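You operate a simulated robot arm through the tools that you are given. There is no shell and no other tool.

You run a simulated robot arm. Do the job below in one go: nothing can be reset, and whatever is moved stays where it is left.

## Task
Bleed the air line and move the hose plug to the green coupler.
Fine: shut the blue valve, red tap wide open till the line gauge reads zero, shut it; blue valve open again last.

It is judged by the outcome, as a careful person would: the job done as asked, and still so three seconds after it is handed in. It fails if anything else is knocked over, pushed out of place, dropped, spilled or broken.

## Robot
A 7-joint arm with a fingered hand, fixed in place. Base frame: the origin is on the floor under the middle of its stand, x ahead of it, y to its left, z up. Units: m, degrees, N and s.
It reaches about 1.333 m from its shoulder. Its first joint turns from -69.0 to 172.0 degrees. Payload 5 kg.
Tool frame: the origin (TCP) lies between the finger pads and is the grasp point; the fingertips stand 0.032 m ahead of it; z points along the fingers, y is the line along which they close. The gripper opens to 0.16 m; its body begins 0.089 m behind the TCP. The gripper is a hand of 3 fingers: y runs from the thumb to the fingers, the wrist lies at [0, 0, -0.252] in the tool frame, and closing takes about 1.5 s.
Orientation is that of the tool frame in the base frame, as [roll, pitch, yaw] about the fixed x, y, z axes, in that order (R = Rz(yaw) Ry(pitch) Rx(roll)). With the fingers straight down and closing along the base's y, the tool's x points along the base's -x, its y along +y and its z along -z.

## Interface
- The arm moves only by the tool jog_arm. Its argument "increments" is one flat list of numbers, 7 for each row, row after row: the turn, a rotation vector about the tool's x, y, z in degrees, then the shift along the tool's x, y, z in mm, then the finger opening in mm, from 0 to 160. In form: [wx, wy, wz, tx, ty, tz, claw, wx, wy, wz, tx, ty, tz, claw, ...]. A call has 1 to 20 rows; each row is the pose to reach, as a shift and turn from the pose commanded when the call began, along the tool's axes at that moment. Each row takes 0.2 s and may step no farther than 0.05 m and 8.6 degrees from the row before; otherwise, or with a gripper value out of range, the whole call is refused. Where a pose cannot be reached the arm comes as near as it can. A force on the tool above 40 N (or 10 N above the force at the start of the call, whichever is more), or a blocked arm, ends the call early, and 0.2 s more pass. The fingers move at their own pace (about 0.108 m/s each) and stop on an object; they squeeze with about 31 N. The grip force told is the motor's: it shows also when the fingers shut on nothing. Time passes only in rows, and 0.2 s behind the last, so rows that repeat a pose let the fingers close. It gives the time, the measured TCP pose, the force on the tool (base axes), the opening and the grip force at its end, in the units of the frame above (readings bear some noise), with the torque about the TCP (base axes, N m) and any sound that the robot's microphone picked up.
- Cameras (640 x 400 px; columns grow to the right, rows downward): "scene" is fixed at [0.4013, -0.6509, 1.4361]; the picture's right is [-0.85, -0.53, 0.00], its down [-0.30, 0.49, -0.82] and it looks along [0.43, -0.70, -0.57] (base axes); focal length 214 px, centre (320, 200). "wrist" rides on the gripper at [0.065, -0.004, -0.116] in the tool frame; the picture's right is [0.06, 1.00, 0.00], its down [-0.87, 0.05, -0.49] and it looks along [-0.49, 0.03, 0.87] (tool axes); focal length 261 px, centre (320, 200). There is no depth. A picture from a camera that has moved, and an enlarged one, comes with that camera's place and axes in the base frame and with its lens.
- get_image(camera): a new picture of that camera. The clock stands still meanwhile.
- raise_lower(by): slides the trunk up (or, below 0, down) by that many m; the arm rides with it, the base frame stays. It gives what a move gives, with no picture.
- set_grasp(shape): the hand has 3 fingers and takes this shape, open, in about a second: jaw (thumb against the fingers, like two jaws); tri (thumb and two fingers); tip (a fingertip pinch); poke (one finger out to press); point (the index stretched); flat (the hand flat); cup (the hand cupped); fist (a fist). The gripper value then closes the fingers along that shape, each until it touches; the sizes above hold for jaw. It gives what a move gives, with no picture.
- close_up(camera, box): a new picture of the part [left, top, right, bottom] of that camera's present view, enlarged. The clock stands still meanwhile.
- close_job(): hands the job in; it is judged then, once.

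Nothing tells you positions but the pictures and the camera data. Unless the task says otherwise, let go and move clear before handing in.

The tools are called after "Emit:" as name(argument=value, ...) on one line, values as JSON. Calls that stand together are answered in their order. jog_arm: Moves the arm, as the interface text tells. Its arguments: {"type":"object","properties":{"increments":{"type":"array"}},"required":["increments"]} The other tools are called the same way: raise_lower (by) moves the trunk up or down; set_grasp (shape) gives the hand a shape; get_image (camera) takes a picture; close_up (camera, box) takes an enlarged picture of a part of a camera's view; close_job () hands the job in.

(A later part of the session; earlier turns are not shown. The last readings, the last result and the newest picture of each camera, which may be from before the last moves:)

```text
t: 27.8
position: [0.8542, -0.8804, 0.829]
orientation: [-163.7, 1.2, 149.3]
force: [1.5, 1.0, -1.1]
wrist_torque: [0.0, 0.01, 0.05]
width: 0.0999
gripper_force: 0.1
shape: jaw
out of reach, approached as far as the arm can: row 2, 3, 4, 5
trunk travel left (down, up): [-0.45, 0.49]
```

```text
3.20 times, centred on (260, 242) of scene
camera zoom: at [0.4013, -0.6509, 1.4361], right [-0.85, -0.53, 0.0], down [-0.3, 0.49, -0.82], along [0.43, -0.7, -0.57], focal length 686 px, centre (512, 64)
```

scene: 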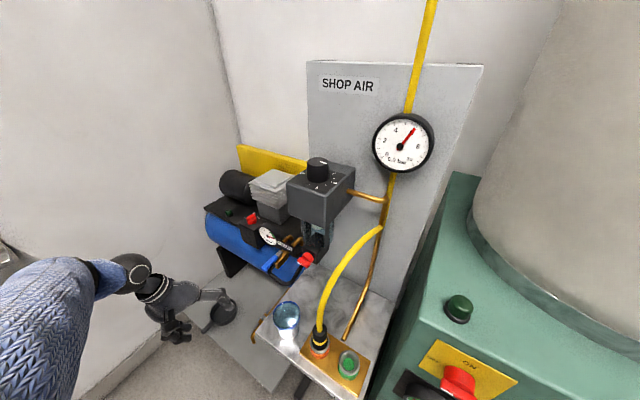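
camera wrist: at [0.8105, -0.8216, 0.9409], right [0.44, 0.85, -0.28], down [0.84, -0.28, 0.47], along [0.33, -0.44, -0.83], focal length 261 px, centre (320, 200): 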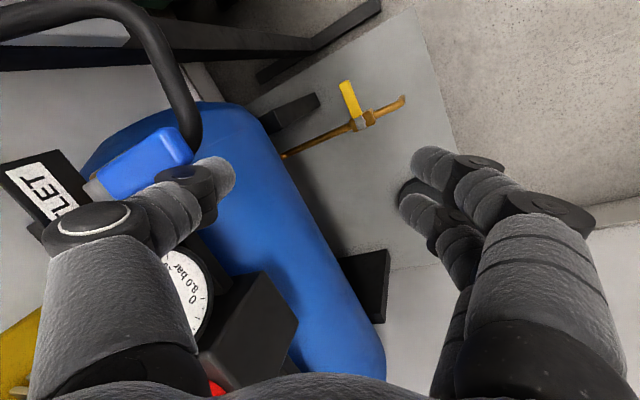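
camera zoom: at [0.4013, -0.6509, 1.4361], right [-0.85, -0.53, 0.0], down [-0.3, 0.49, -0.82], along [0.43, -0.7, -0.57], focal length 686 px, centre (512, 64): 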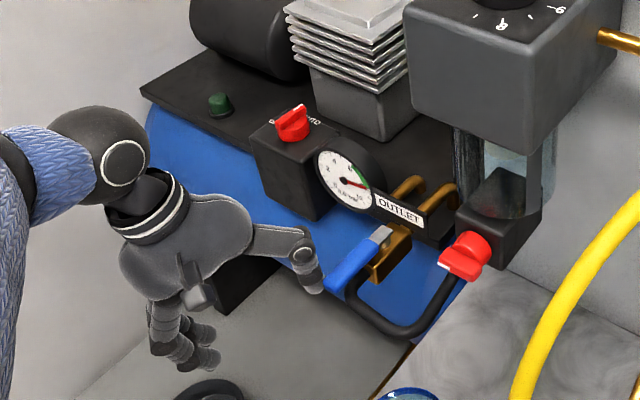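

The thumb is beside the lever tip on its +x side and barely touching. I'll push it gently toward -x through the first part of the arc and watch the force.

Emit:
jog_arm(increments=[0, 0, 0, 6.7, -2.7, 0.6, 100, 0, 0, 0, 13.5, -5.5, 1.3, 100, 0, 0, 0, 19, -8.7, 2.1, 100, 0, 0, 0, 24.5, -12, 3, 100])

Emit:
close_up(camera="scene", box=[200, 200, 340, 300])

Emit:
get_image(camera="wrist")

```text
t: 28.8
position: [0.8268, -0.8772, 0.8311]
orientation: [-163.6, 0.6, 149.3]
force: [5.6, 19.0, 0.1]
wrist_torque: [-0.21, 0.06, -0.24]
width: 0.0875
gripper_force: 0.1
shape: jaw
trunk travel left (down, up): [-0.45, 0.49]
```

```text
4.00 times, centred on (270, 250) of scene
camera zoom: at [0.4013, -0.6509, 1.4361], right [-0.85, -0.53, 0.0], down [-0.3, 0.49, -0.82], along [0.43, -0.7, -0.57], focal length 858 px, centre (520, 0)
```

zoom: 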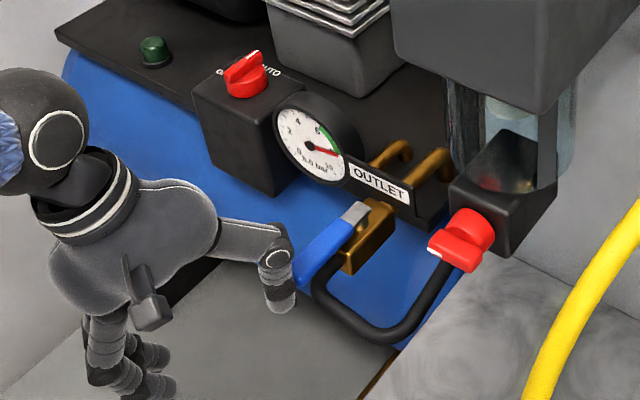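

```text
taken
camera wrist: at [0.7837, -0.8186, 0.9419], right [0.44, 0.85, -0.28], down [0.84, -0.28, 0.47], along [0.32, -0.44, -0.84], focal length 261 px, centre (320, 200)
```

wrist: 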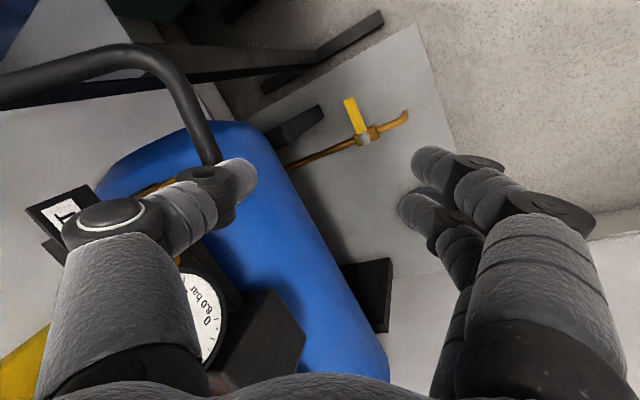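

The thumb met the end of the lever instead of its side and was pushed back, so it needs to be about 2 cm deeper and further to +x. The arm is at full stretch, so I'll back off, lower the shoulder and bring the hand back up.

Emit:
jog_arm(increments=[0, 0, 0, 20.3, 32.9, -10, 100, 0, 0, 0, 40.7, 65.8, -20, 100, 0, 0, 0, 61, 98.7, -30, 100])

Emit:
raise_lower(by=-0.2)

Emit:
get_image(camera="scene")

```text
t: 29.6
position: [0.8267, -0.7611, 0.8299]
orientation: [-163.5, 0.8, 149.1]
force: [-0.2, 0.5, 0.0]
wrist_torque: [0.03, -0.01, -0.01]
width: 0.1
gripper_force: 0.1
shape: jaw
trunk travel left (down, up): [-0.45, 0.49]
```

```text
t: 31.7
position: [0.8289, -0.7605, 0.6289]
orientation: [-163.6, 0.6, 149.1]
force: [-0.9, 0.4, 0.5]
wrist_torque: [0.05, 0.03, 0.0]
width: 0.1001
gripper_force: 0.0
shape: jaw
trunk travel left (down, up): [-0.25, 0.69]
```

```text
taken
```

scene: 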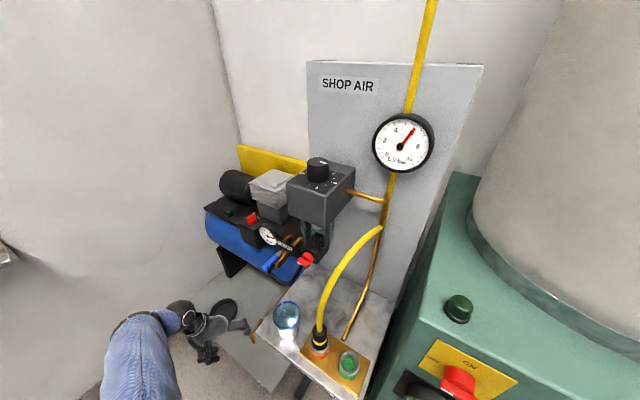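

Emit:
jog_arm(increments=[0, 0, 0, -14, -10.2, -38.5, 100, 0, 0, 0, -28, -20.4, -77, 100, 0, 0, 0, -42, -30.6, -115.6, 100, 0, 0, 0, -56, -40.8, -154, 100, 0, 0, 0, -69.8, -51, -192.7, 100])

Emit:
close_up(camera="scene", box=[160, 180, 360, 305])

```text
t: 32.9
position: [0.8372, -0.7832, 0.8011]
orientation: [-164.3, 2.2, 149.6]
force: [-0.1, -0.6, -0.4]
wrist_torque: [-0.02, 0.01, -0.01]
width: 0.1005
gripper_force: 0.2
shape: jaw
out of reach, approached as far as the arm can: row 3, 4, 5
trunk travel left (down, up): [-0.25, 0.69]
```

```text
3.20 times, centred on (260, 242) of scene
camera zoom: at [0.4013, -0.6509, 1.4361], right [-0.85, -0.53, 0.0], down [-0.3, 0.49, -0.82], along [0.43, -0.7, -0.57], focal length 686 px, centre (512, 64)
```

zoom: 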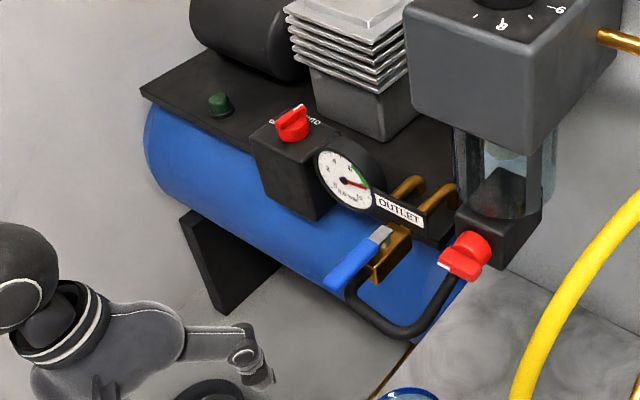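

With the shoulder that low the reach got worse, so I'll raise the trunk back 0.2 m. I'll also lean the hand outward with less yaw, so the thumb can get beside the lever with the wrist closer to the robot.

Emit:
raise_lower(by=0.2)

Emit:
jog_arm(increments=[-0.7, -3.68, -3.8, -6.7, 6.5, 24.7, 100, -1.4, -7.36, -7.6, -13.4, 13, 49.4, 100, -2.1, -11.05, -11.4, -20.1, 19.5, 74.1, 100, -2.81, -14.73, -15.2, -26.8, 26, 98.8, 100, -2.81, -14.73, -15.2, -26.8, 26, 98.8, 100])

Emit:
get_image(camera="wrist")

Emit:
get_image(camera="scene")

```text
t: 35.1
position: [0.8377, -0.7832, 0.9993]
orientation: [-164.1, 2.2, 149.5]
force: [0.2, -0.4, 0.7]
wrist_torque: [0.0, -0.01, 0.02]
width: 0.1003
gripper_force: 0.0
shape: jaw
trunk travel left (down, up): [-0.45, 0.49]
```

```text
t: 36.3
position: [0.8647, -0.8004, 0.8975]
orientation: [-164.6, 12.4, 168.3]
force: [0.3, 0.0, -0.5]
wrist_torque: [0.0, 0.01, 0.01]
width: 0.1001
gripper_force: 0.0
shape: jaw
trunk travel left (down, up): [-0.45, 0.49]
```

```text
taken
camera wrist: at [0.7825, -0.7569, 0.9949], right [0.19, 0.94, -0.27], down [0.77, 0.03, 0.64], along [0.61, -0.33, -0.72], focal length 261 px, centre (320, 200)
```

wrist: 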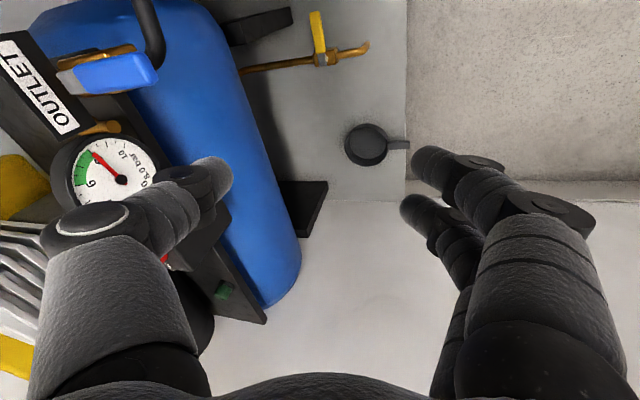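

```text
taken
```

scene: 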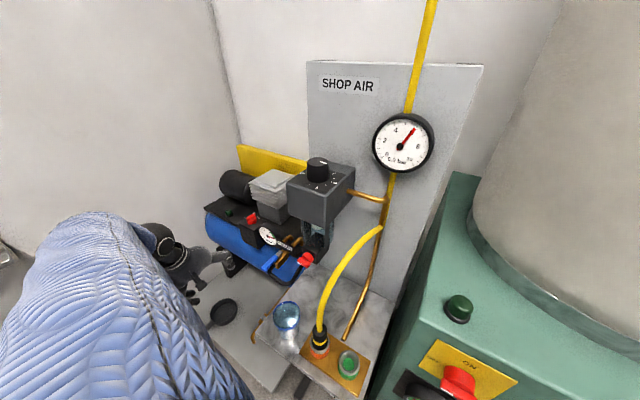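

In reach with good orientation. Now moving in and down to put the thumb on the +x side of the lever, about 3 cm back from its tip.

Emit:
jog_arm(increments=[0, 0, 0, -1.2, -17, 22.6, 100, 0, 0, 0, -2.4, -34.1, 45.2, 100, 0, 0, 0, -3.7, -51.1, 67.9, 100, 0, 0, 0, -4.9, -68.2, 90.5, 100, 0, 0, 0, -4.9, -68.2, 90.5, 100])

Emit:
get_image(camera="wrist")

Emit:
close_up(camera="scene", box=[200, 200, 340, 300])

```text
t: 37.5
position: [0.8644, -0.8925, 0.8316]
orientation: [-164.6, 12.4, 168.3]
force: [-0.1, -0.2, 0.4]
wrist_torque: [-0.03, 0.01, 0.02]
width: 0.1001
gripper_force: 0.0
shape: jaw
trunk travel left (down, up): [-0.45, 0.49]
```

```text
taken
camera wrist: at [0.7831, -0.8491, 0.9287], right [0.19, 0.94, -0.27], down [0.77, 0.03, 0.63], along [0.61, -0.33, -0.72], focal length 261 px, centre (320, 200)
```

wrist: 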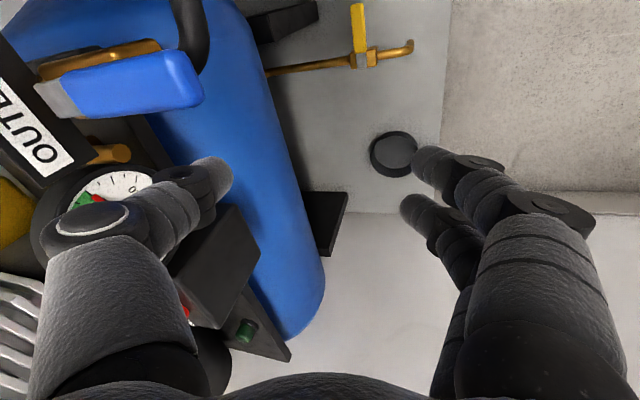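

```text
4.00 times, centred on (270, 250) of scene
camera zoom: at [0.4013, -0.6509, 1.4361], right [-0.85, -0.53, 0.0], down [-0.3, 0.49, -0.82], along [0.43, -0.7, -0.57], focal length 858 px, centre (520, 0)
```

zoom: 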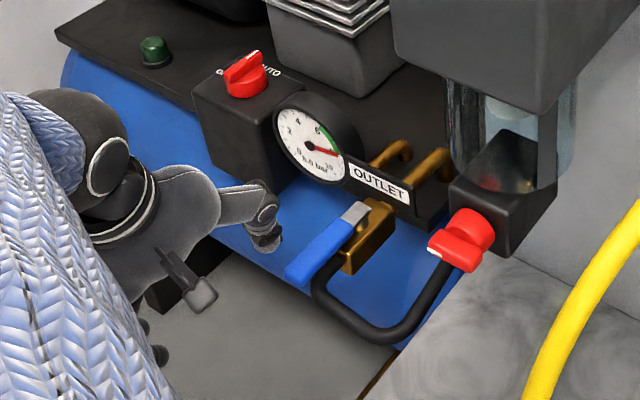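

The thumb is well placed beside the lever, about 5 cm out from the pivot on the +x side. Pushing it toward -x through the first 20–30°.

Emit:
jog_arm(increments=[0, 0, 0, 15, -2.5, -2.7, 100, 0, 0, 0, 30.2, -5, -5.5, 100, 0, 0, 0, 35.2, -5, -6.6, 100, 0, 0, 0, 40.2, -5.1, -7.7, 100, 0, 0, 0, 45, -6, -8.5, 100, 0, 0, 0, 49.9, -7, -9.4, 100])

Emit:
close_up(camera="scene", box=[200, 200, 340, 300])

Emit:
get_image(camera="wrist")

```text
t: 38.5
position: [0.8329, -0.8888, 0.834]
orientation: [-164.6, 13.1, 168.7]
force: [31.6, -10.3, -4.2]
wrist_torque: [0.33, 0.1, 2.24]
width: 0.1004
gripper_force: 0.0
shape: jaw
trunk travel left (down, up): [-0.45, 0.49]
stopped in row 4: the force on the tool passed its limit at 46 N (the readings are from after the stop); the commanded pose is now the measured one
```

```text
4.00 times, centred on (270, 250) of scene
camera zoom: at [0.4013, -0.6509, 1.4361], right [-0.85, -0.53, 0.0], down [-0.3, 0.49, -0.82], along [0.43, -0.7, -0.57], focal length 858 px, centre (520, 0)
```

zoom: 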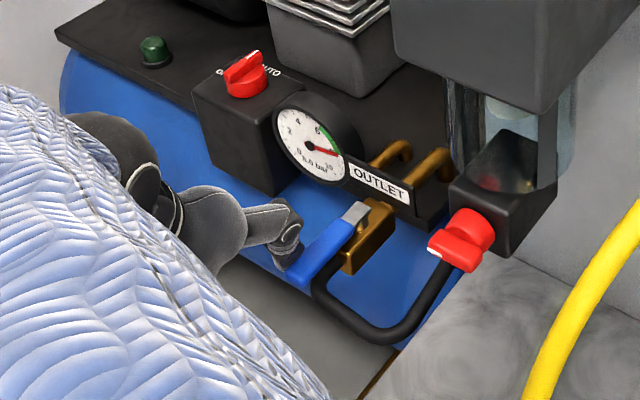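

```text
taken
camera wrist: at [0.7496, -0.8446, 0.9301], right [0.18, 0.94, -0.27], down [0.77, 0.04, 0.64], along [0.62, -0.33, -0.72], focal length 261 px, centre (320, 200)
```

wrist: 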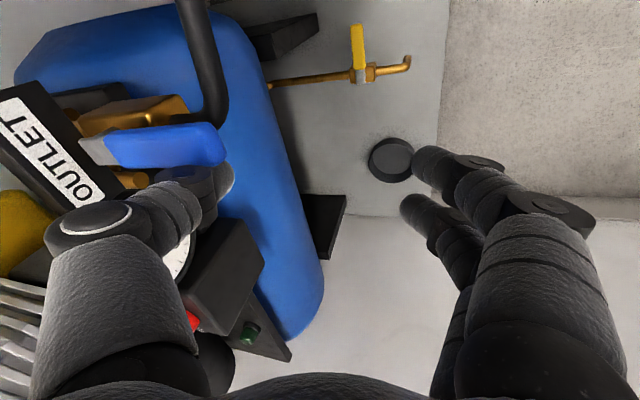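

The lever did not move at over 40 N that way, so its stop is on that side and it must close toward +x. I'll release, lift over and come down on its -x side.

Emit:
jog_arm(increments=[0, 0, 0, -19.1, 5, 3.2, 100, 0, 0, 0, -27, -4, -29.6, 100, 0, 0, 0, -35, -13.1, -62.5, 100, 0, 0, 0, 0, -21, -69, 100, 0, 0, 0, 36.1, -29.6, -75.1, 100, 0, 0, 0, 41.6, -23.3, -52.3, 100, 0, 0, 0, 47.1, -17, -29.5, 100, 0, 0, 0, 52.7, -10.7, -6.6, 100, 0, 0, 0, 52.7, -10.7, -6.6, 100])

Emit:
close_up(camera="scene", box=[200, 200, 340, 300])

Emit:
get_image(camera="wrist")

```text
t: 40.5
position: [0.7751, -0.8852, 0.8316]
orientation: [-164.4, 12.8, 168.6]
force: [-0.5, -0.7, 0.1]
wrist_torque: [0.01, 0.01, 0.02]
width: 0.1
gripper_force: 0.0
shape: jaw
trunk travel left (down, up): [-0.45, 0.49]
```

```text
4.00 times, centred on (270, 250) of scene
camera zoom: at [0.4013, -0.6509, 1.4361], right [-0.85, -0.53, 0.0], down [-0.3, 0.49, -0.82], along [0.43, -0.7, -0.57], focal length 858 px, centre (520, 0)
```

zoom: 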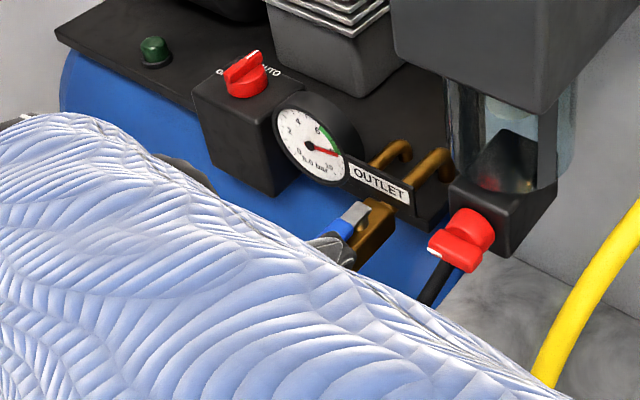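

```text
taken
camera wrist: at [0.6925, -0.8411, 0.9286], right [0.19, 0.94, -0.27], down [0.77, 0.03, 0.64], along [0.61, -0.33, -0.72], focal length 261 px, centre (320, 200)
```

wrist: 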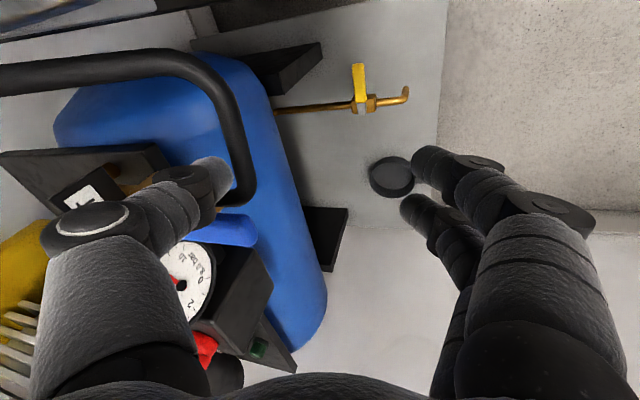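

The thumb is now on the -x side of the lever. Pushing gently toward +x.

Emit:
jog_arm(increments=[0, 0, 0, -10, 1.6, 1.9, 100, 0, 0, 0, -20, 3.2, 3.8, 100, 0, 0, 0, -24.6, 5.6, 4.3, 100, 0, 0, 0, -29.3, 8, 4.7, 100, 0, 0, 0, -34.2, 9.7, 5.4, 100, 0, 0, 0, -39.1, 11.3, 6.1, 100])

Emit:
get_image(camera="wrist")

Emit:
close_up(camera="scene", box=[200, 200, 340, 300])

```text
t: 41.9
position: [0.8164, -0.8841, 0.8325]
orientation: [-164.6, 12.8, 168.6]
force: [-1.7, 0.0, 0.6]
wrist_torque: [0.02, 0.02, -0.03]
width: 0.1004
gripper_force: 0.1
shape: jaw
trunk travel left (down, up): [-0.45, 0.49]
```

```text
taken
camera wrist: at [0.7336, -0.8406, 0.9286], right [0.19, 0.94, -0.27], down [0.77, 0.03, 0.64], along [0.61, -0.33, -0.72], focal length 261 px, centre (320, 200)
```

wrist: 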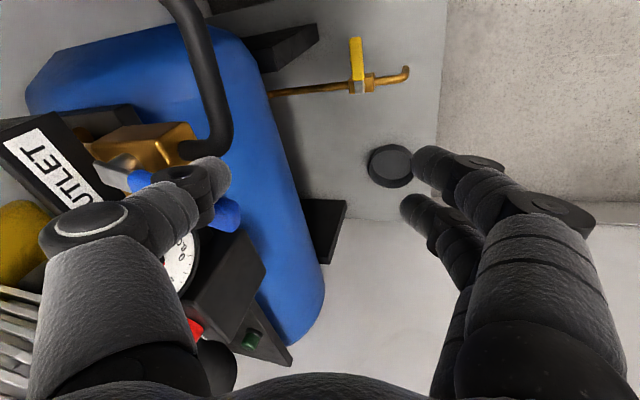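

```text
4.00 times, centred on (270, 250) of scene
camera zoom: at [0.4013, -0.6509, 1.4361], right [-0.85, -0.53, 0.0], down [-0.3, 0.49, -0.82], along [0.43, -0.7, -0.57], focal length 858 px, centre (520, 0)
```

zoom: 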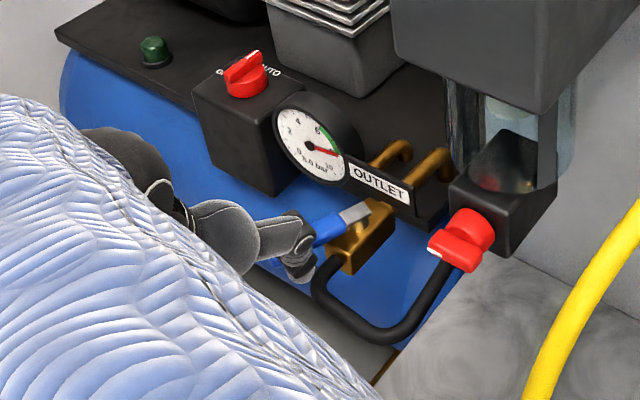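

It moves freely that way at under 2 N. Continuing along the arc until the stop.

Emit:
jog_arm(increments=[0, 0, 0, -5, 0.7, 1, 100, 0, 0, 0, -10.2, 1.4, 2, 100, 0, 0, 0, -15.2, 1.2, 3.2, 100, 0, 0, 0, -20.3, 1.1, 4.4, 100, 0, 0, 0, -25.3, 0.1, 5.9, 100, 0, 0, 0, -30.3, -0.9, 7.4, 100, 0, 0, 0, -35, -2.7, 9, 100, 0, 0, 0, -39.5, -4.6, 10.6, 100, 0, 0, 0, -43.7, -7.2, 12.3, 100, 0, 0, 0, -47.9, -9.9, 14, 100])

Emit:
get_image(camera="wrist")

Emit:
close_up(camera="scene", box=[200, 200, 340, 300])

```text
t: 44.1
position: [0.862, -0.9069, 0.8308]
orientation: [-164.7, 12.8, 168.7]
force: [0.5, -0.9, -0.2]
wrist_torque: [-0.01, 0.0, -0.05]
width: 0.1003
gripper_force: 0.0
shape: jaw
trunk travel left (down, up): [-0.45, 0.49]
```

```text
taken
camera wrist: at [0.7793, -0.8637, 0.9282], right [0.19, 0.94, -0.27], down [0.77, 0.03, 0.64], along [0.61, -0.33, -0.72], focal length 261 px, centre (320, 200)
```

wrist: 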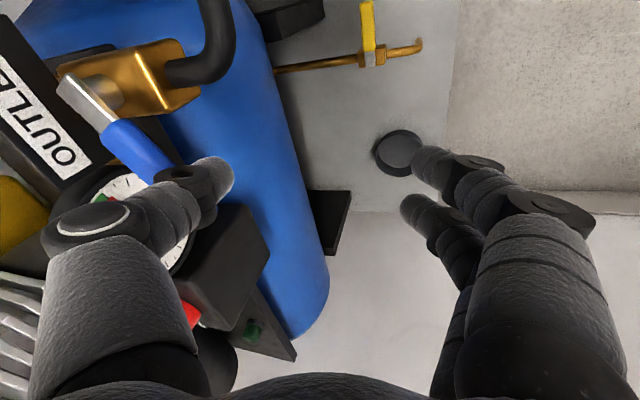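

```text
4.00 times, centred on (270, 250) of scene
camera zoom: at [0.4013, -0.6509, 1.4361], right [-0.85, -0.53, 0.0], down [-0.3, 0.49, -0.82], along [0.43, -0.7, -0.57], focal length 858 px, centre (520, 0)
```

zoom: 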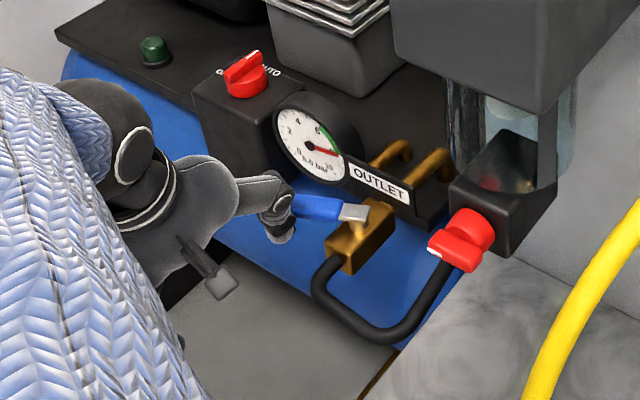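

The lever is about 70° round. Finishing the swing to the stop with small steps.

Emit:
jog_arm(increments=[0, 0, 0, -3.6, -3.4, 1.8, 100, 0, 0, 0, -7.1, -6.8, 3.6, 100, 0, 0, 0, -10, -10.7, 5.4, 100, 0, 0, 0, -13, -14.7, 7.2, 100, 0, 0, 0, -14.2, -16.8, 8.1, 100, 0, 0, 0, -15.4, -19, 9, 100, 0, 0, 0, -16.3, -21.3, 9.9, 100])

Emit:
get_image(camera="wrist")

Emit:
close_up(camera="scene", box=[200, 200, 340, 300])

```text
t: 45.7
position: [0.8731, -0.9331, 0.832]
orientation: [-164.6, 12.8, 168.6]
force: [-0.4, 3.5, 0.4]
wrist_torque: [0.03, -0.01, -0.05]
width: 0.1002
gripper_force: 0.0
shape: jaw
trunk travel left (down, up): [-0.45, 0.49]
```

```text
taken
camera wrist: at [0.7909, -0.8893, 0.9286], right [0.19, 0.94, -0.27], down [0.77, 0.03, 0.64], along [0.61, -0.33, -0.72], focal length 261 px, centre (320, 200)
```

wrist: 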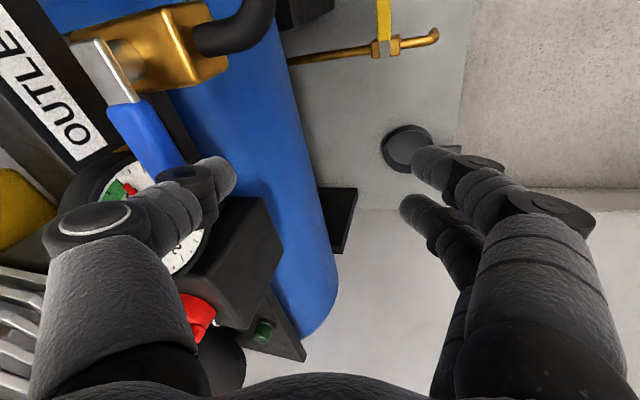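

```text
4.00 times, centred on (270, 250) of scene
camera zoom: at [0.4013, -0.6509, 1.4361], right [-0.85, -0.53, 0.0], down [-0.3, 0.49, -0.82], along [0.43, -0.7, -0.57], focal length 858 px, centre (520, 0)
```

zoom: 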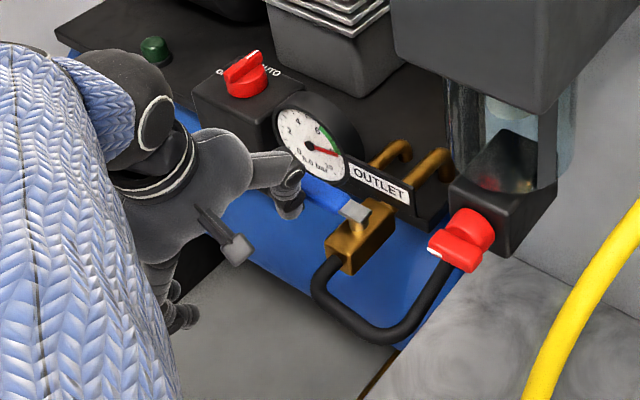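

Emit:
close_up(camera="wrist", box=[50, 0, 290, 150])

Emit:
close_up(camera="scene", box=[250, 225, 310, 275])

Emit:
close_up(camera="scene", box=[360, 100, 450, 190])

```text
2.67 times, centred on (170, 75) of wrist
camera zoom: at [0.7909, -0.8893, 0.9286], right [0.19, 0.94, -0.27], down [0.77, 0.03, 0.64], along [0.61, -0.33, -0.72], focal length 695 px, centre (720, 533)
```

zoom: 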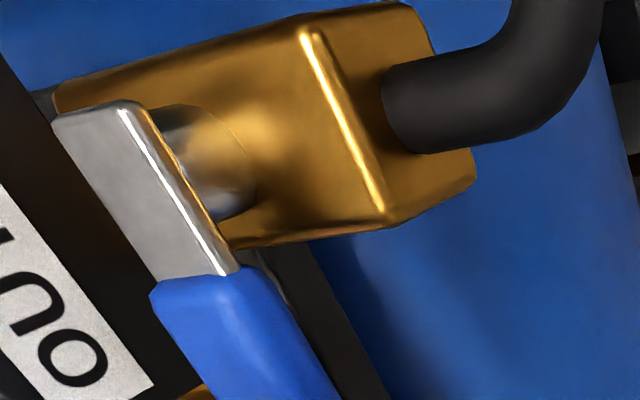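

```text
8.00 times, centred on (280, 250) of scene
camera zoom: at [0.4013, -0.6509, 1.4361], right [-0.85, -0.53, 0.0], down [-0.3, 0.49, -0.82], along [0.43, -0.7, -0.57], focal length 1716 px, centre (640, -200)
```

zoom: 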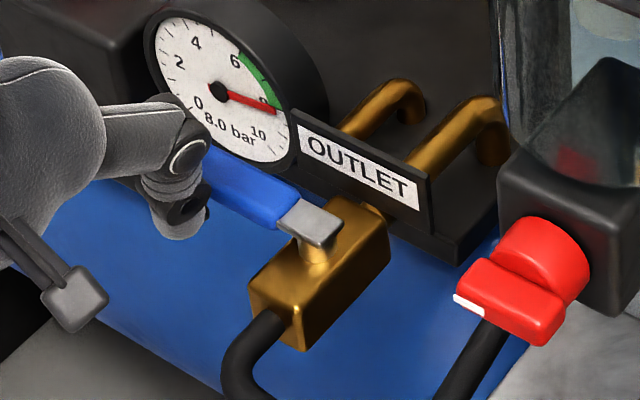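

```text
4.44 times, centred on (405, 145) of scene
camera zoom: at [0.4013, -0.6509, 1.4361], right [-0.85, -0.53, 0.0], down [-0.3, 0.49, -0.82], along [0.43, -0.7, -0.57], focal length 953 px, centre (-58, 444)
```

zoom: 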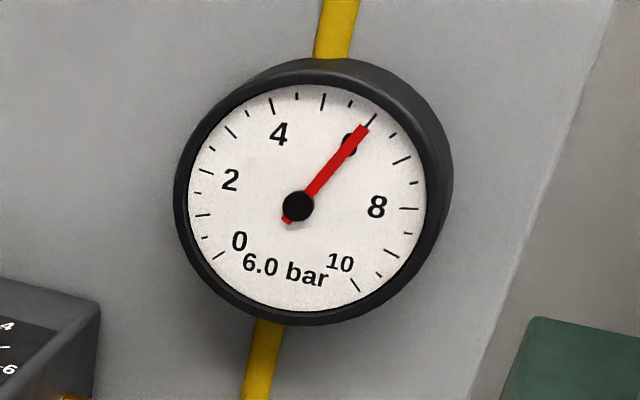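

The lever is now square to the pipe. I'll press a few mm more to confirm it's on its stop.

Emit:
jog_arm(increments=[0, 0, 0, -0.6, -2.8, 0.9, 100, 0, 0, 0, -1.2, -5.6, 1.8, 100, 0, 0, 0, -1.7, -8.4, 2.7, 100])

Emit:
close_up(camera="scene", box=[250, 225, 310, 275])

```text
t: 46.5
position: [0.8737, -0.9399, 0.8318]
orientation: [-164.5, 12.9, 168.6]
force: [-2.8, 11.0, 1.2]
wrist_torque: [-0.01, 0.0, -0.23]
width: 0.0992
gripper_force: 0.0
shape: jaw
trunk travel left (down, up): [-0.45, 0.49]
```

```text
8.00 times, centred on (280, 250) of scene
camera zoom: at [0.4013, -0.6509, 1.4361], right [-0.85, -0.53, 0.0], down [-0.3, 0.49, -0.82], along [0.43, -0.7, -0.57], focal length 1716 px, centre (640, -200)
```

zoom: 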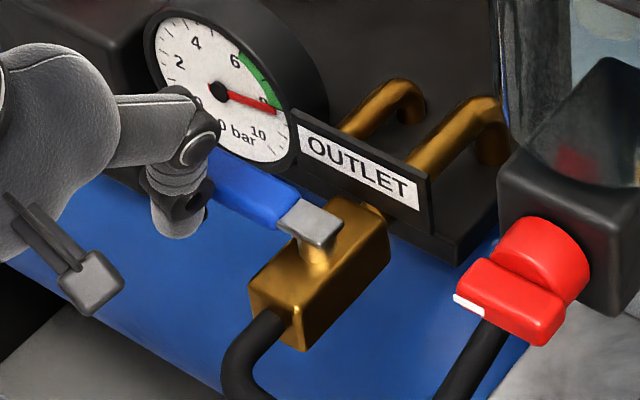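

The blue valve is shut: square to the pipe and on its stop, with no movement under a further 11 N. Now I'll back out, rise, and head for the red tap.

Emit:
jog_arm(increments=[0, 0, 0, 5.5, 34.7, -21.6, 100, 0, 0, 0, 11, 69.3, -43.3, 100, 0, 0, 0, 16.5, 104, -64.9, 100, 0, 0, 0, 25.1, 104.7, -103.3, 100, 0, 0, 0, 33.6, 105.3, -141.7, 100, 0, 0, 0, 42.2, 106, -180, 100, 0, 0, 0, 50.7, 106.6, -218.4, 100, 0, 0, 0, 59.3, 107.3, -256.8, 100])

Emit:
get_image(camera="scene")

```text
t: 48.3
position: [0.8031, -0.7521, 1.0341]
orientation: [-164.5, 12.8, 168.6]
force: [-0.2, 0.7, 0.7]
wrist_torque: [-0.03, -0.01, -0.03]
width: 0.1001
gripper_force: 0.0
shape: jaw
trunk travel left (down, up): [-0.45, 0.49]
```

```text
taken
```

scene: 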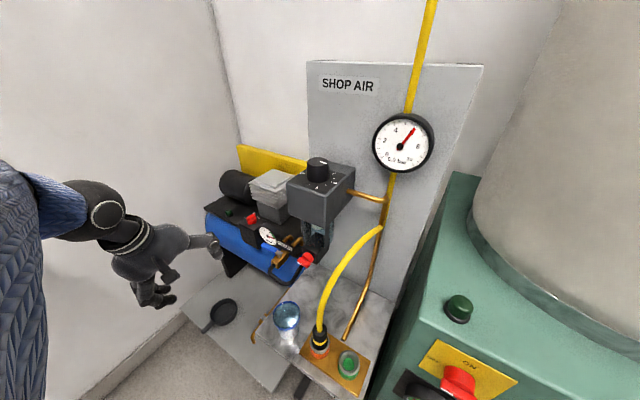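

Rotating the hand so the fingers point at the wall with the camera on top, moving to just in front of the red tap.

Emit:
jog_arm(increments=[3.223, 3.287, -6.55, 11.6, -7.1, -4, 100, 6.446, 6.574, -13.1, 23.3, -14.3, -8, 100, 9.669, 9.861, -19.65, 34.9, -21.4, -12.1, 100, 12.892, 13.148, -26.2, 46.5, -28.6, -16.1, 100, 16.115, 16.435, -32.75, 58.2, -35.7, -20.1, 100, 19.338, 19.722, -39.3, 69.8, -42.9, -24.1, 100, 22.561, 23.009, -45.85, 81.4, -50, -28.1, 100, 25.784, 26.296, -52.4, 93.1, -57.2, -32.2, 100, 29.007, 29.583, -58.95, 104.7, -64.3, -36.2, 100, 32.23, 32.87, -65.5, 116.3, -71.5, -40.2, 100, 35.453, 36.157, -72.05, 128, -78.6, -44.2, 100, 38.676, 39.444, -78.6, 139.6, -85.8, -48.2, 100, 41.899, 42.731, -85.15, 151.2, -92.9, -52.3, 100, 45.122, 46.018, -91.7, 162.9, -100.1, -56.3, 100, 48.34, 49.31, -98.25, 174.5, -107.2, -60.3, 100, 48.34, 49.31, -98.25, 174.5, -107.2, -60.3, 100])

Emit:
get_image(camera="wrist")

Emit:
get_image(camera="scene")

```text
t: 51.7
position: [0.5972, -0.8594, 1.0698]
orientation: [-179.9, -77.0, -89.7]
force: [0.6, -0.2, -0.9]
wrist_torque: [0.0, 0.0, -0.01]
width: 0.1003
gripper_force: 0.1
shape: jaw
out of reach, approached as far as the arm can: row 7, 8, 9, 10, 11, 12, 13, 14, 15, 16
trunk travel left (down, up): [-0.45, 0.49]
```

```text
taken
camera wrist: at [0.5997, -0.7616, 1.1601], right [-1.0, -0.02, 0.06], down [-0.06, 0.68, -0.73], along [-0.02, -0.74, -0.68], focal length 261 px, centre (320, 200)
```

wrist: 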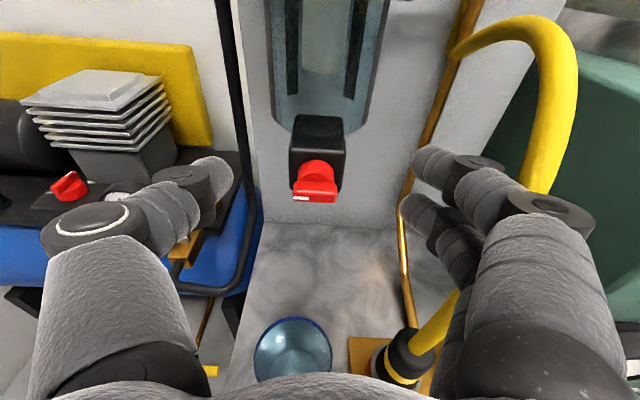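

```text
taken
```

scene: 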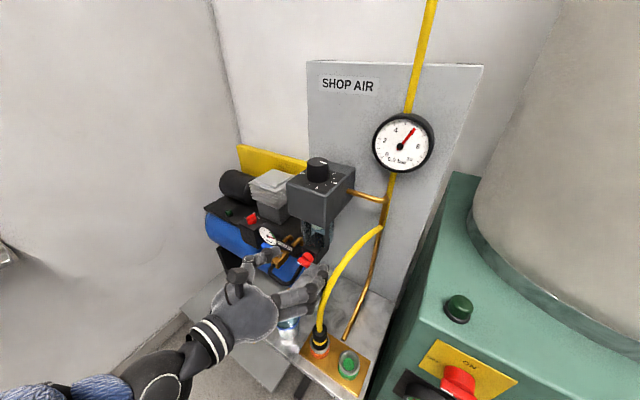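

I'm right in front of the red tap with a clean orientation. Zooming in on it.

Emit:
close_up(camera="wrist", box=[260, 110, 380, 210])

Emit:
close_up(camera="scene", box=[260, 225, 340, 285])

Emit:
close_up(camera="wrist", box=[340, 0, 640, 200])

```text
4.00 times, centred on (320, 160) of wrist
camera zoom: at [0.5997, -0.7616, 1.1601], right [-1.0, -0.02, 0.06], down [-0.06, 0.68, -0.73], along [-0.02, -0.74, -0.68], focal length 1043 px, centre (320, 360)
```

zoom: 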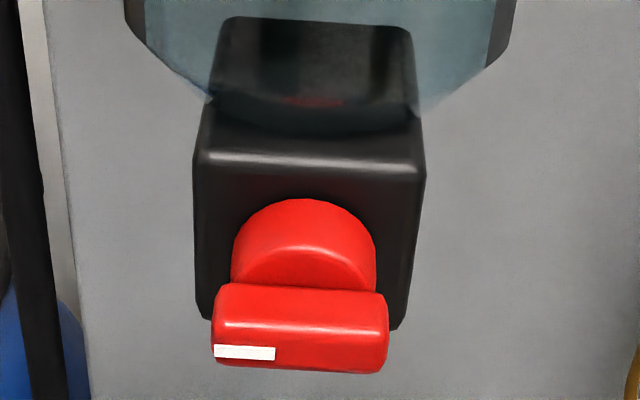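

```text
6.67 times, centred on (300, 255) of scene
camera zoom: at [0.4013, -0.6509, 1.4361], right [-0.85, -0.53, 0.0], down [-0.3, 0.49, -0.82], along [0.43, -0.7, -0.57], focal length 1430 px, centre (453, -167)
```

zoom: 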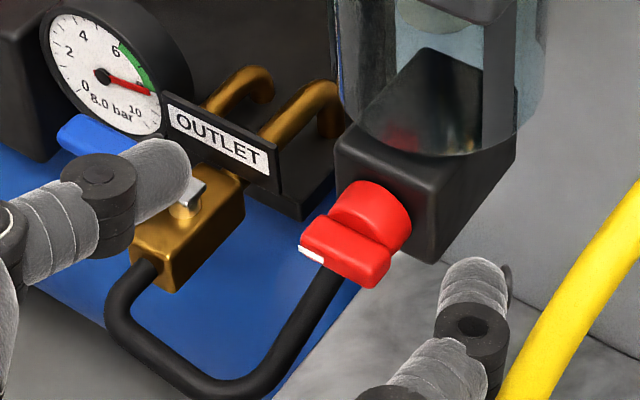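

```text
2.00 times, centred on (490, 100) of wrist
camera zoom: at [0.5997, -0.7616, 1.1601], right [-1.0, -0.02, 0.06], down [-0.06, 0.68, -0.73], along [-0.02, -0.74, -0.68], focal length 521 px, centre (-20, 400)
```

zoom: 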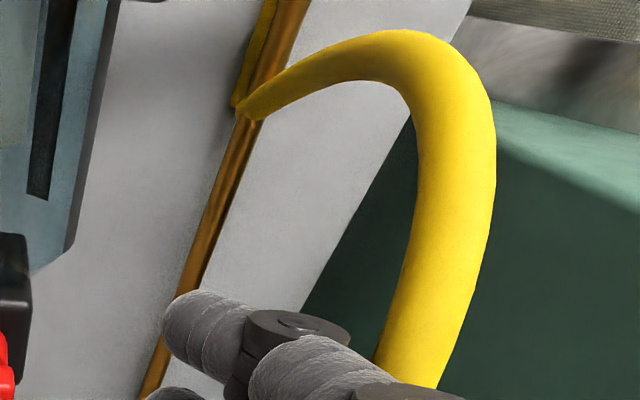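

The tap bar is centred at about (0.5995, -0.903, 1.038), 31 mm long and lying horizontal. I'll bring the jaws around its two ends and then close.

Emit:
jog_arm(increments=[0, 0, 0, -7, -0.8, 11.8, 80, 0, 0, 0, -13.5, -1.5, 23.6, 70, 0, 0, 0, -20.1, -2.3, 35.4, 64, 0, 0, 0, -20.1, -2.3, 35.4, 64])

Emit:
get_image(camera="wrist")

Emit:
close_up(camera="scene", box=[240, 210, 360, 300])

```text
t: 52.7
position: [0.5999, -0.8894, 1.0418]
orientation: [-179.8, -77.2, -90.2]
force: [0.6, 0.5, -0.4]
wrist_torque: [0.01, -0.02, 0.04]
width: 0.0645
gripper_force: 0.0
shape: jaw
trunk travel left (down, up): [-0.45, 0.49]
```

```text
taken
camera wrist: at [0.6028, -0.7911, 1.1322], right [-1.0, -0.01, 0.06], down [-0.05, 0.67, -0.74], along [-0.03, -0.74, -0.67], focal length 261 px, centre (320, 200)
```

wrist: 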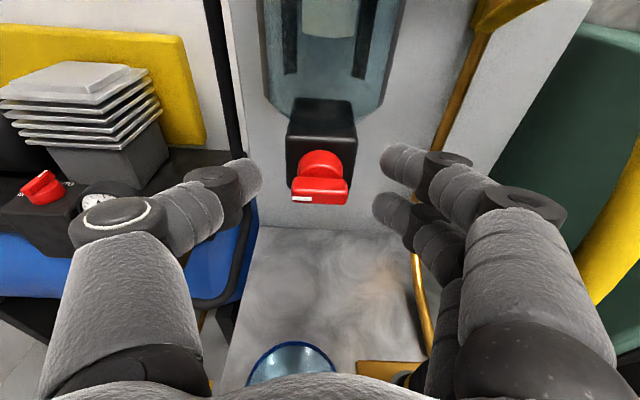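

```text
4.44 times, centred on (300, 255) of scene
camera zoom: at [0.4013, -0.6509, 1.4361], right [-0.85, -0.53, 0.0], down [-0.3, 0.49, -0.82], along [0.43, -0.7, -0.57], focal length 953 px, centre (409, -44)
```

zoom: 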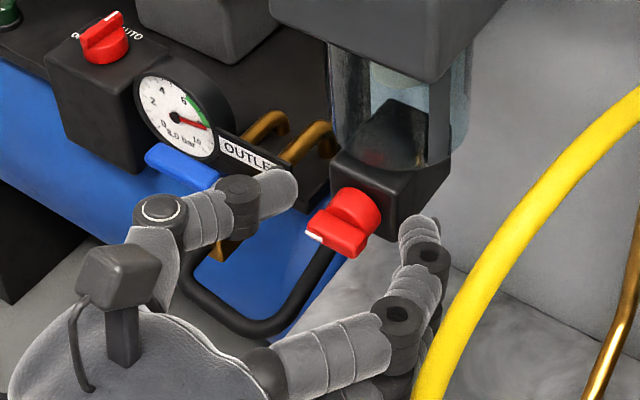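

The bar sits between the thumb and the two fingers. Closing on it.

Emit:
jog_arm(increments=[0, 0, 0, 0, 0, 0, 40, 0, 0, 0, 0, 0, 0, 20, 0, 0, 0, 0, 0, 0, 10, 0, 0, 0, 0, 0, 0, 10, 0, 0, 0, 0, 0, 0, 10])

Emit:
get_image(camera="wrist")

Emit:
close_up(camera="wrist", box=[240, 120, 400, 240])

Emit:
close_up(camera="scene", box=[240, 210, 360, 300])

```text
t: 53.9
position: [0.6002, -0.8889, 1.0423]
orientation: [-179.8, -77.2, -90.0]
force: [3.6, 0.6, 0.0]
wrist_torque: [-0.08, -0.19, -0.22]
width: 0.0205
gripper_force: 31.0
shape: jaw
trunk travel left (down, up): [-0.45, 0.49]
```

```text
taken
camera wrist: at [0.6031, -0.7913, 1.1318], right [-1.0, -0.01, 0.06], down [-0.05, 0.67, -0.74], along [-0.03, -0.74, -0.67], focal length 261 px, centre (320, 200)
```

wrist: 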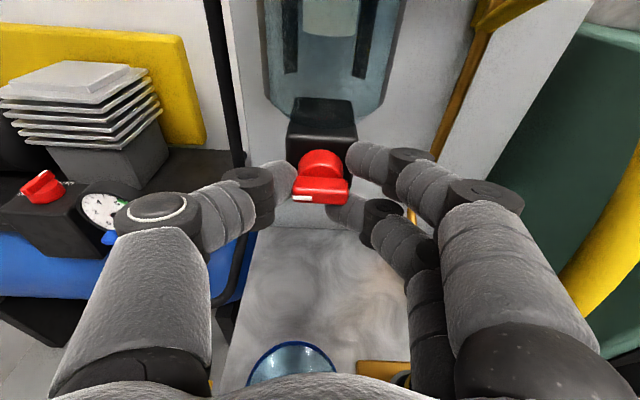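

```text
3.33 times, centred on (320, 180) of wrist
camera zoom: at [0.6031, -0.7913, 1.1318], right [-1.0, -0.01, 0.06], down [-0.05, 0.67, -0.74], along [-0.03, -0.74, -0.67], focal length 869 px, centre (320, 267)
```

zoom: 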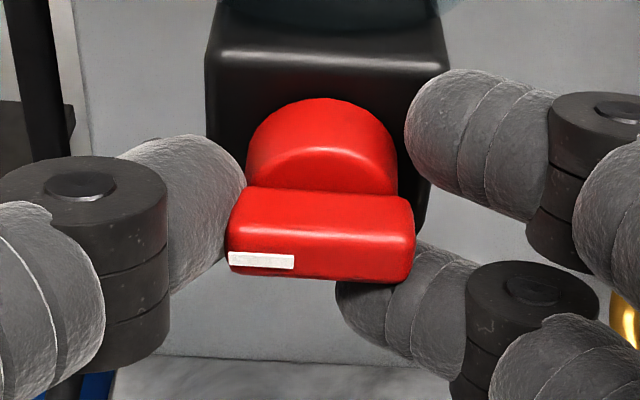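

```text
4.44 times, centred on (300, 255) of scene
camera zoom: at [0.4013, -0.6509, 1.4361], right [-0.85, -0.53, 0.0], down [-0.3, 0.49, -0.82], along [0.43, -0.7, -0.57], focal length 953 px, centre (409, -44)
```

zoom: 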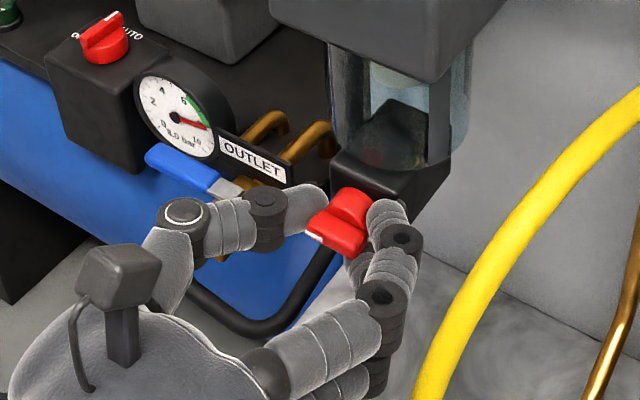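

The grip is good: thumb on the marked end, and the two fingers straddling the other end. The blue valve closes clockwise, so I'll try opening the tap counterclockwise as seen from the front, first by 24°.

Emit:
jog_arm(increments=[-0.9, 0, -3.9, 0, -0.3, 0, 10, -1.77, 0, -7.8, 0, -0.6, 0, 10, -2.65, 0, -11.7, -0.1, -0.8, 0, 10, -3.54, 0, -15.6, -0.2, -1.1, 0, 10, -4.4, 0, -19.5, -0.2, -1.4, 0, 10, -5.3, 0, -23.4, -0.3, -1.6, 0.1, 10])

Emit:
close_up(camera="wrist", box=[240, 120, 400, 240])

Emit:
get_image(camera="scene")

```text
t: 55.2
position: [0.5999, -0.8905, 1.0366]
orientation: [120.5, -64.9, -32.8]
force: [-0.5, 6.8, -8.5]
wrist_torque: [-0.48, -0.14, -0.5]
width: 0.0216
gripper_force: 31.1
shape: jaw
out of reach, approached as far as the arm can: row 6
trunk travel left (down, up): [-0.45, 0.49]
stopped in row 6: the force on the tool passed its limit at 45 N (the readings are from after the stop); the commanded pose is now the measured one
```

```text
3.33 times, centred on (320, 180) of wrist
camera zoom: at [0.6355, -0.7924, 1.1204], right [-0.91, -0.02, 0.42], down [-0.32, 0.68, -0.66], along [-0.27, -0.73, -0.62], focal length 869 px, centre (320, 267)
```

zoom: 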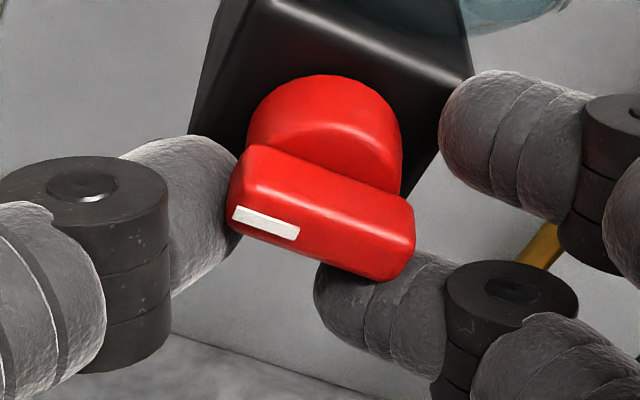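

```text
taken
```

scene: 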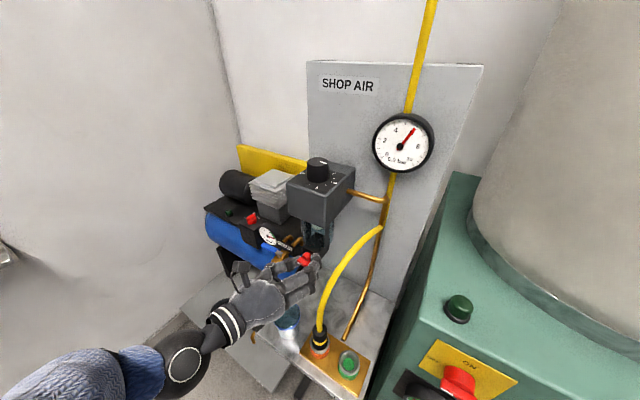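

The hand turned about 20° but the bar stayed put, so counterclockwise is against the stop. I'll return and try clockwise.

Emit:
jog_arm(increments=[1.15, 0, 5.1, 0, 0, 0, 10, 2.3, 0, 10.2, 0, 0, 0, 10, 3.5, 0, 15.4, 0, 0, 0, 10, 4.65, 0, 20.5, 0, 0, 0, 10, 5.8, 0, 25.6, 0, 0, 0, 10, 6.95, 0, 30.7, 0, 0, 0, 10, 8.1, 0, 35.8, 0, 0, 0, 10])

Emit:
close_up(camera="wrist", box=[240, 120, 400, 240])

Emit:
get_image(camera="scene")

```text
t: 56.8
position: [0.6009, -0.8903, 1.038]
orientation: [-129.8, -69.8, -138.5]
force: [5.1, 0.2, -6.5]
wrist_torque: [-0.1, 0.3, -0.17]
width: 0.0193
gripper_force: 30.0
shape: jaw
trunk travel left (down, up): [-0.45, 0.49]
```

```text
3.33 times, centred on (320, 180) of wrist
camera zoom: at [0.5803, -0.7927, 1.1262], right [-0.98, -0.01, -0.21], down [0.14, 0.68, -0.72], along [0.15, -0.74, -0.66], focal length 869 px, centre (320, 267)
```

zoom: 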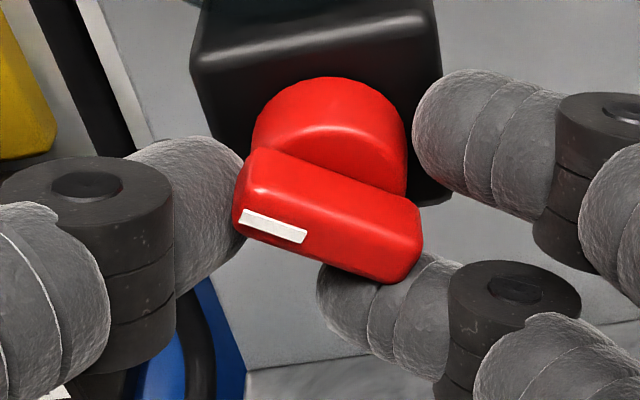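

```text
taken
```

scene: 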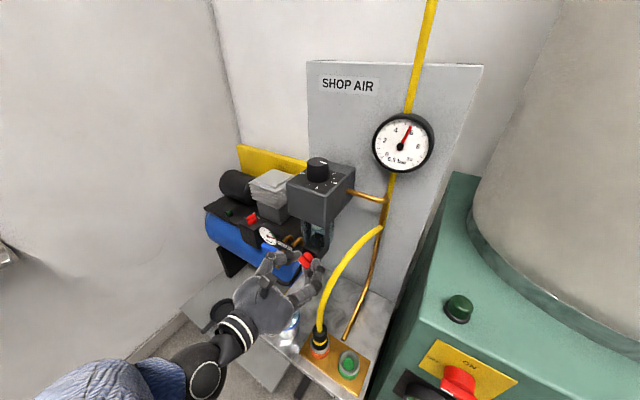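

The tap turns clockwise, already about 33°, and the gauge looks to be falling. Continuing clockwise toward its stop.

Emit:
jog_arm(increments=[1.33, 0, 5.85, 0, 0, 0, 10, 2.66, 0, 11.7, 0, 0, 0, 10, 3.99, 0, 17.55, 0, 0, 0, 10, 5.3, 0, 23.4, 0, 0, 0, 10, 6.65, 0, 29.25, 0, 0, 0, 10, 7.97, 0, 35.1, 0, 0, 0, 10, 9.3, 0, 41, 0, 0, 0, 10, 10.6, 0, 46.8, 0, 0, 0, 10])

Emit:
close_up(camera="wrist", box=[240, 120, 400, 240])

Emit:
get_image(camera="scene")

Emit:
close_up(camera="scene", box=[360, 100, 450, 190])

```text
t: 58.6
position: [0.6005, -0.8903, 1.0377]
orientation: [-96.9, -25.8, -165.6]
force: [6.7, 4.3, -2.7]
wrist_torque: [0.42, 0.12, -0.6]
width: 0.0213
gripper_force: 31.2
shape: jaw
trunk travel left (down, up): [-0.45, 0.49]
```

```text
3.33 times, centred on (320, 180) of wrist
camera zoom: at [0.5218, -0.7919, 1.0832], right [-0.5, -0.01, -0.86], down [0.64, 0.67, -0.37], along [0.59, -0.74, -0.33], focal length 869 px, centre (320, 267)
```

zoom: 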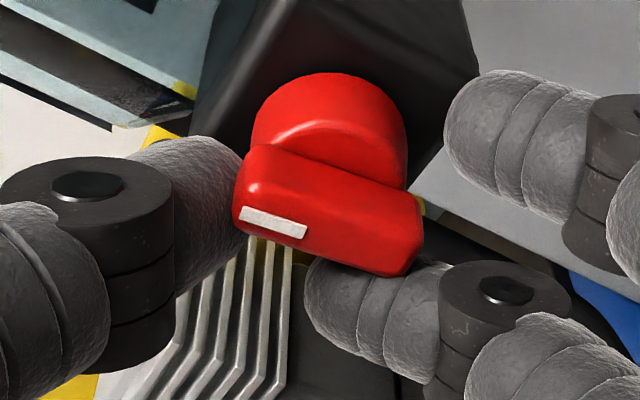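

```text
taken
```

scene: 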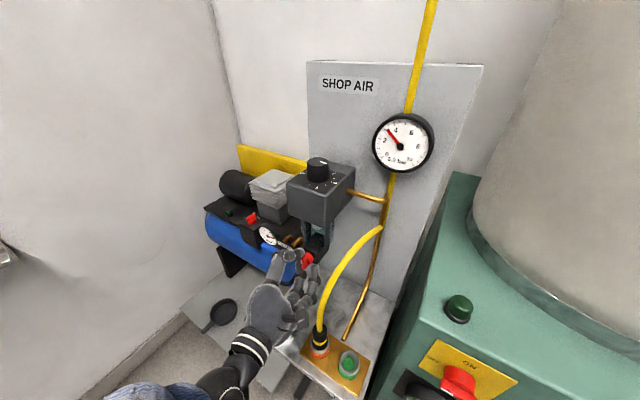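

```text
4.44 times, centred on (405, 145) of scene
camera zoom: at [0.4013, -0.6509, 1.4361], right [-0.85, -0.53, 0.0], down [-0.3, 0.49, -0.82], along [0.43, -0.7, -0.57], focal length 953 px, centre (-58, 444)
```

zoom: 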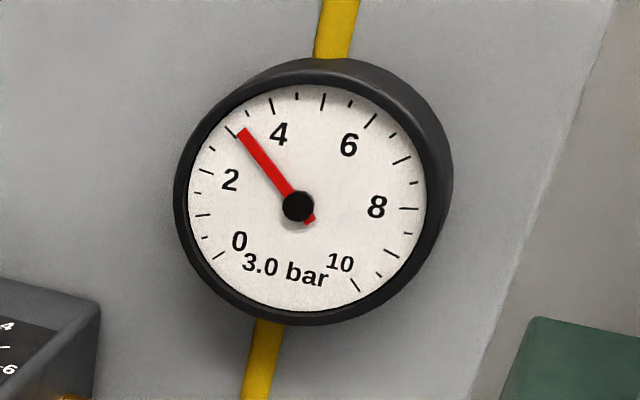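

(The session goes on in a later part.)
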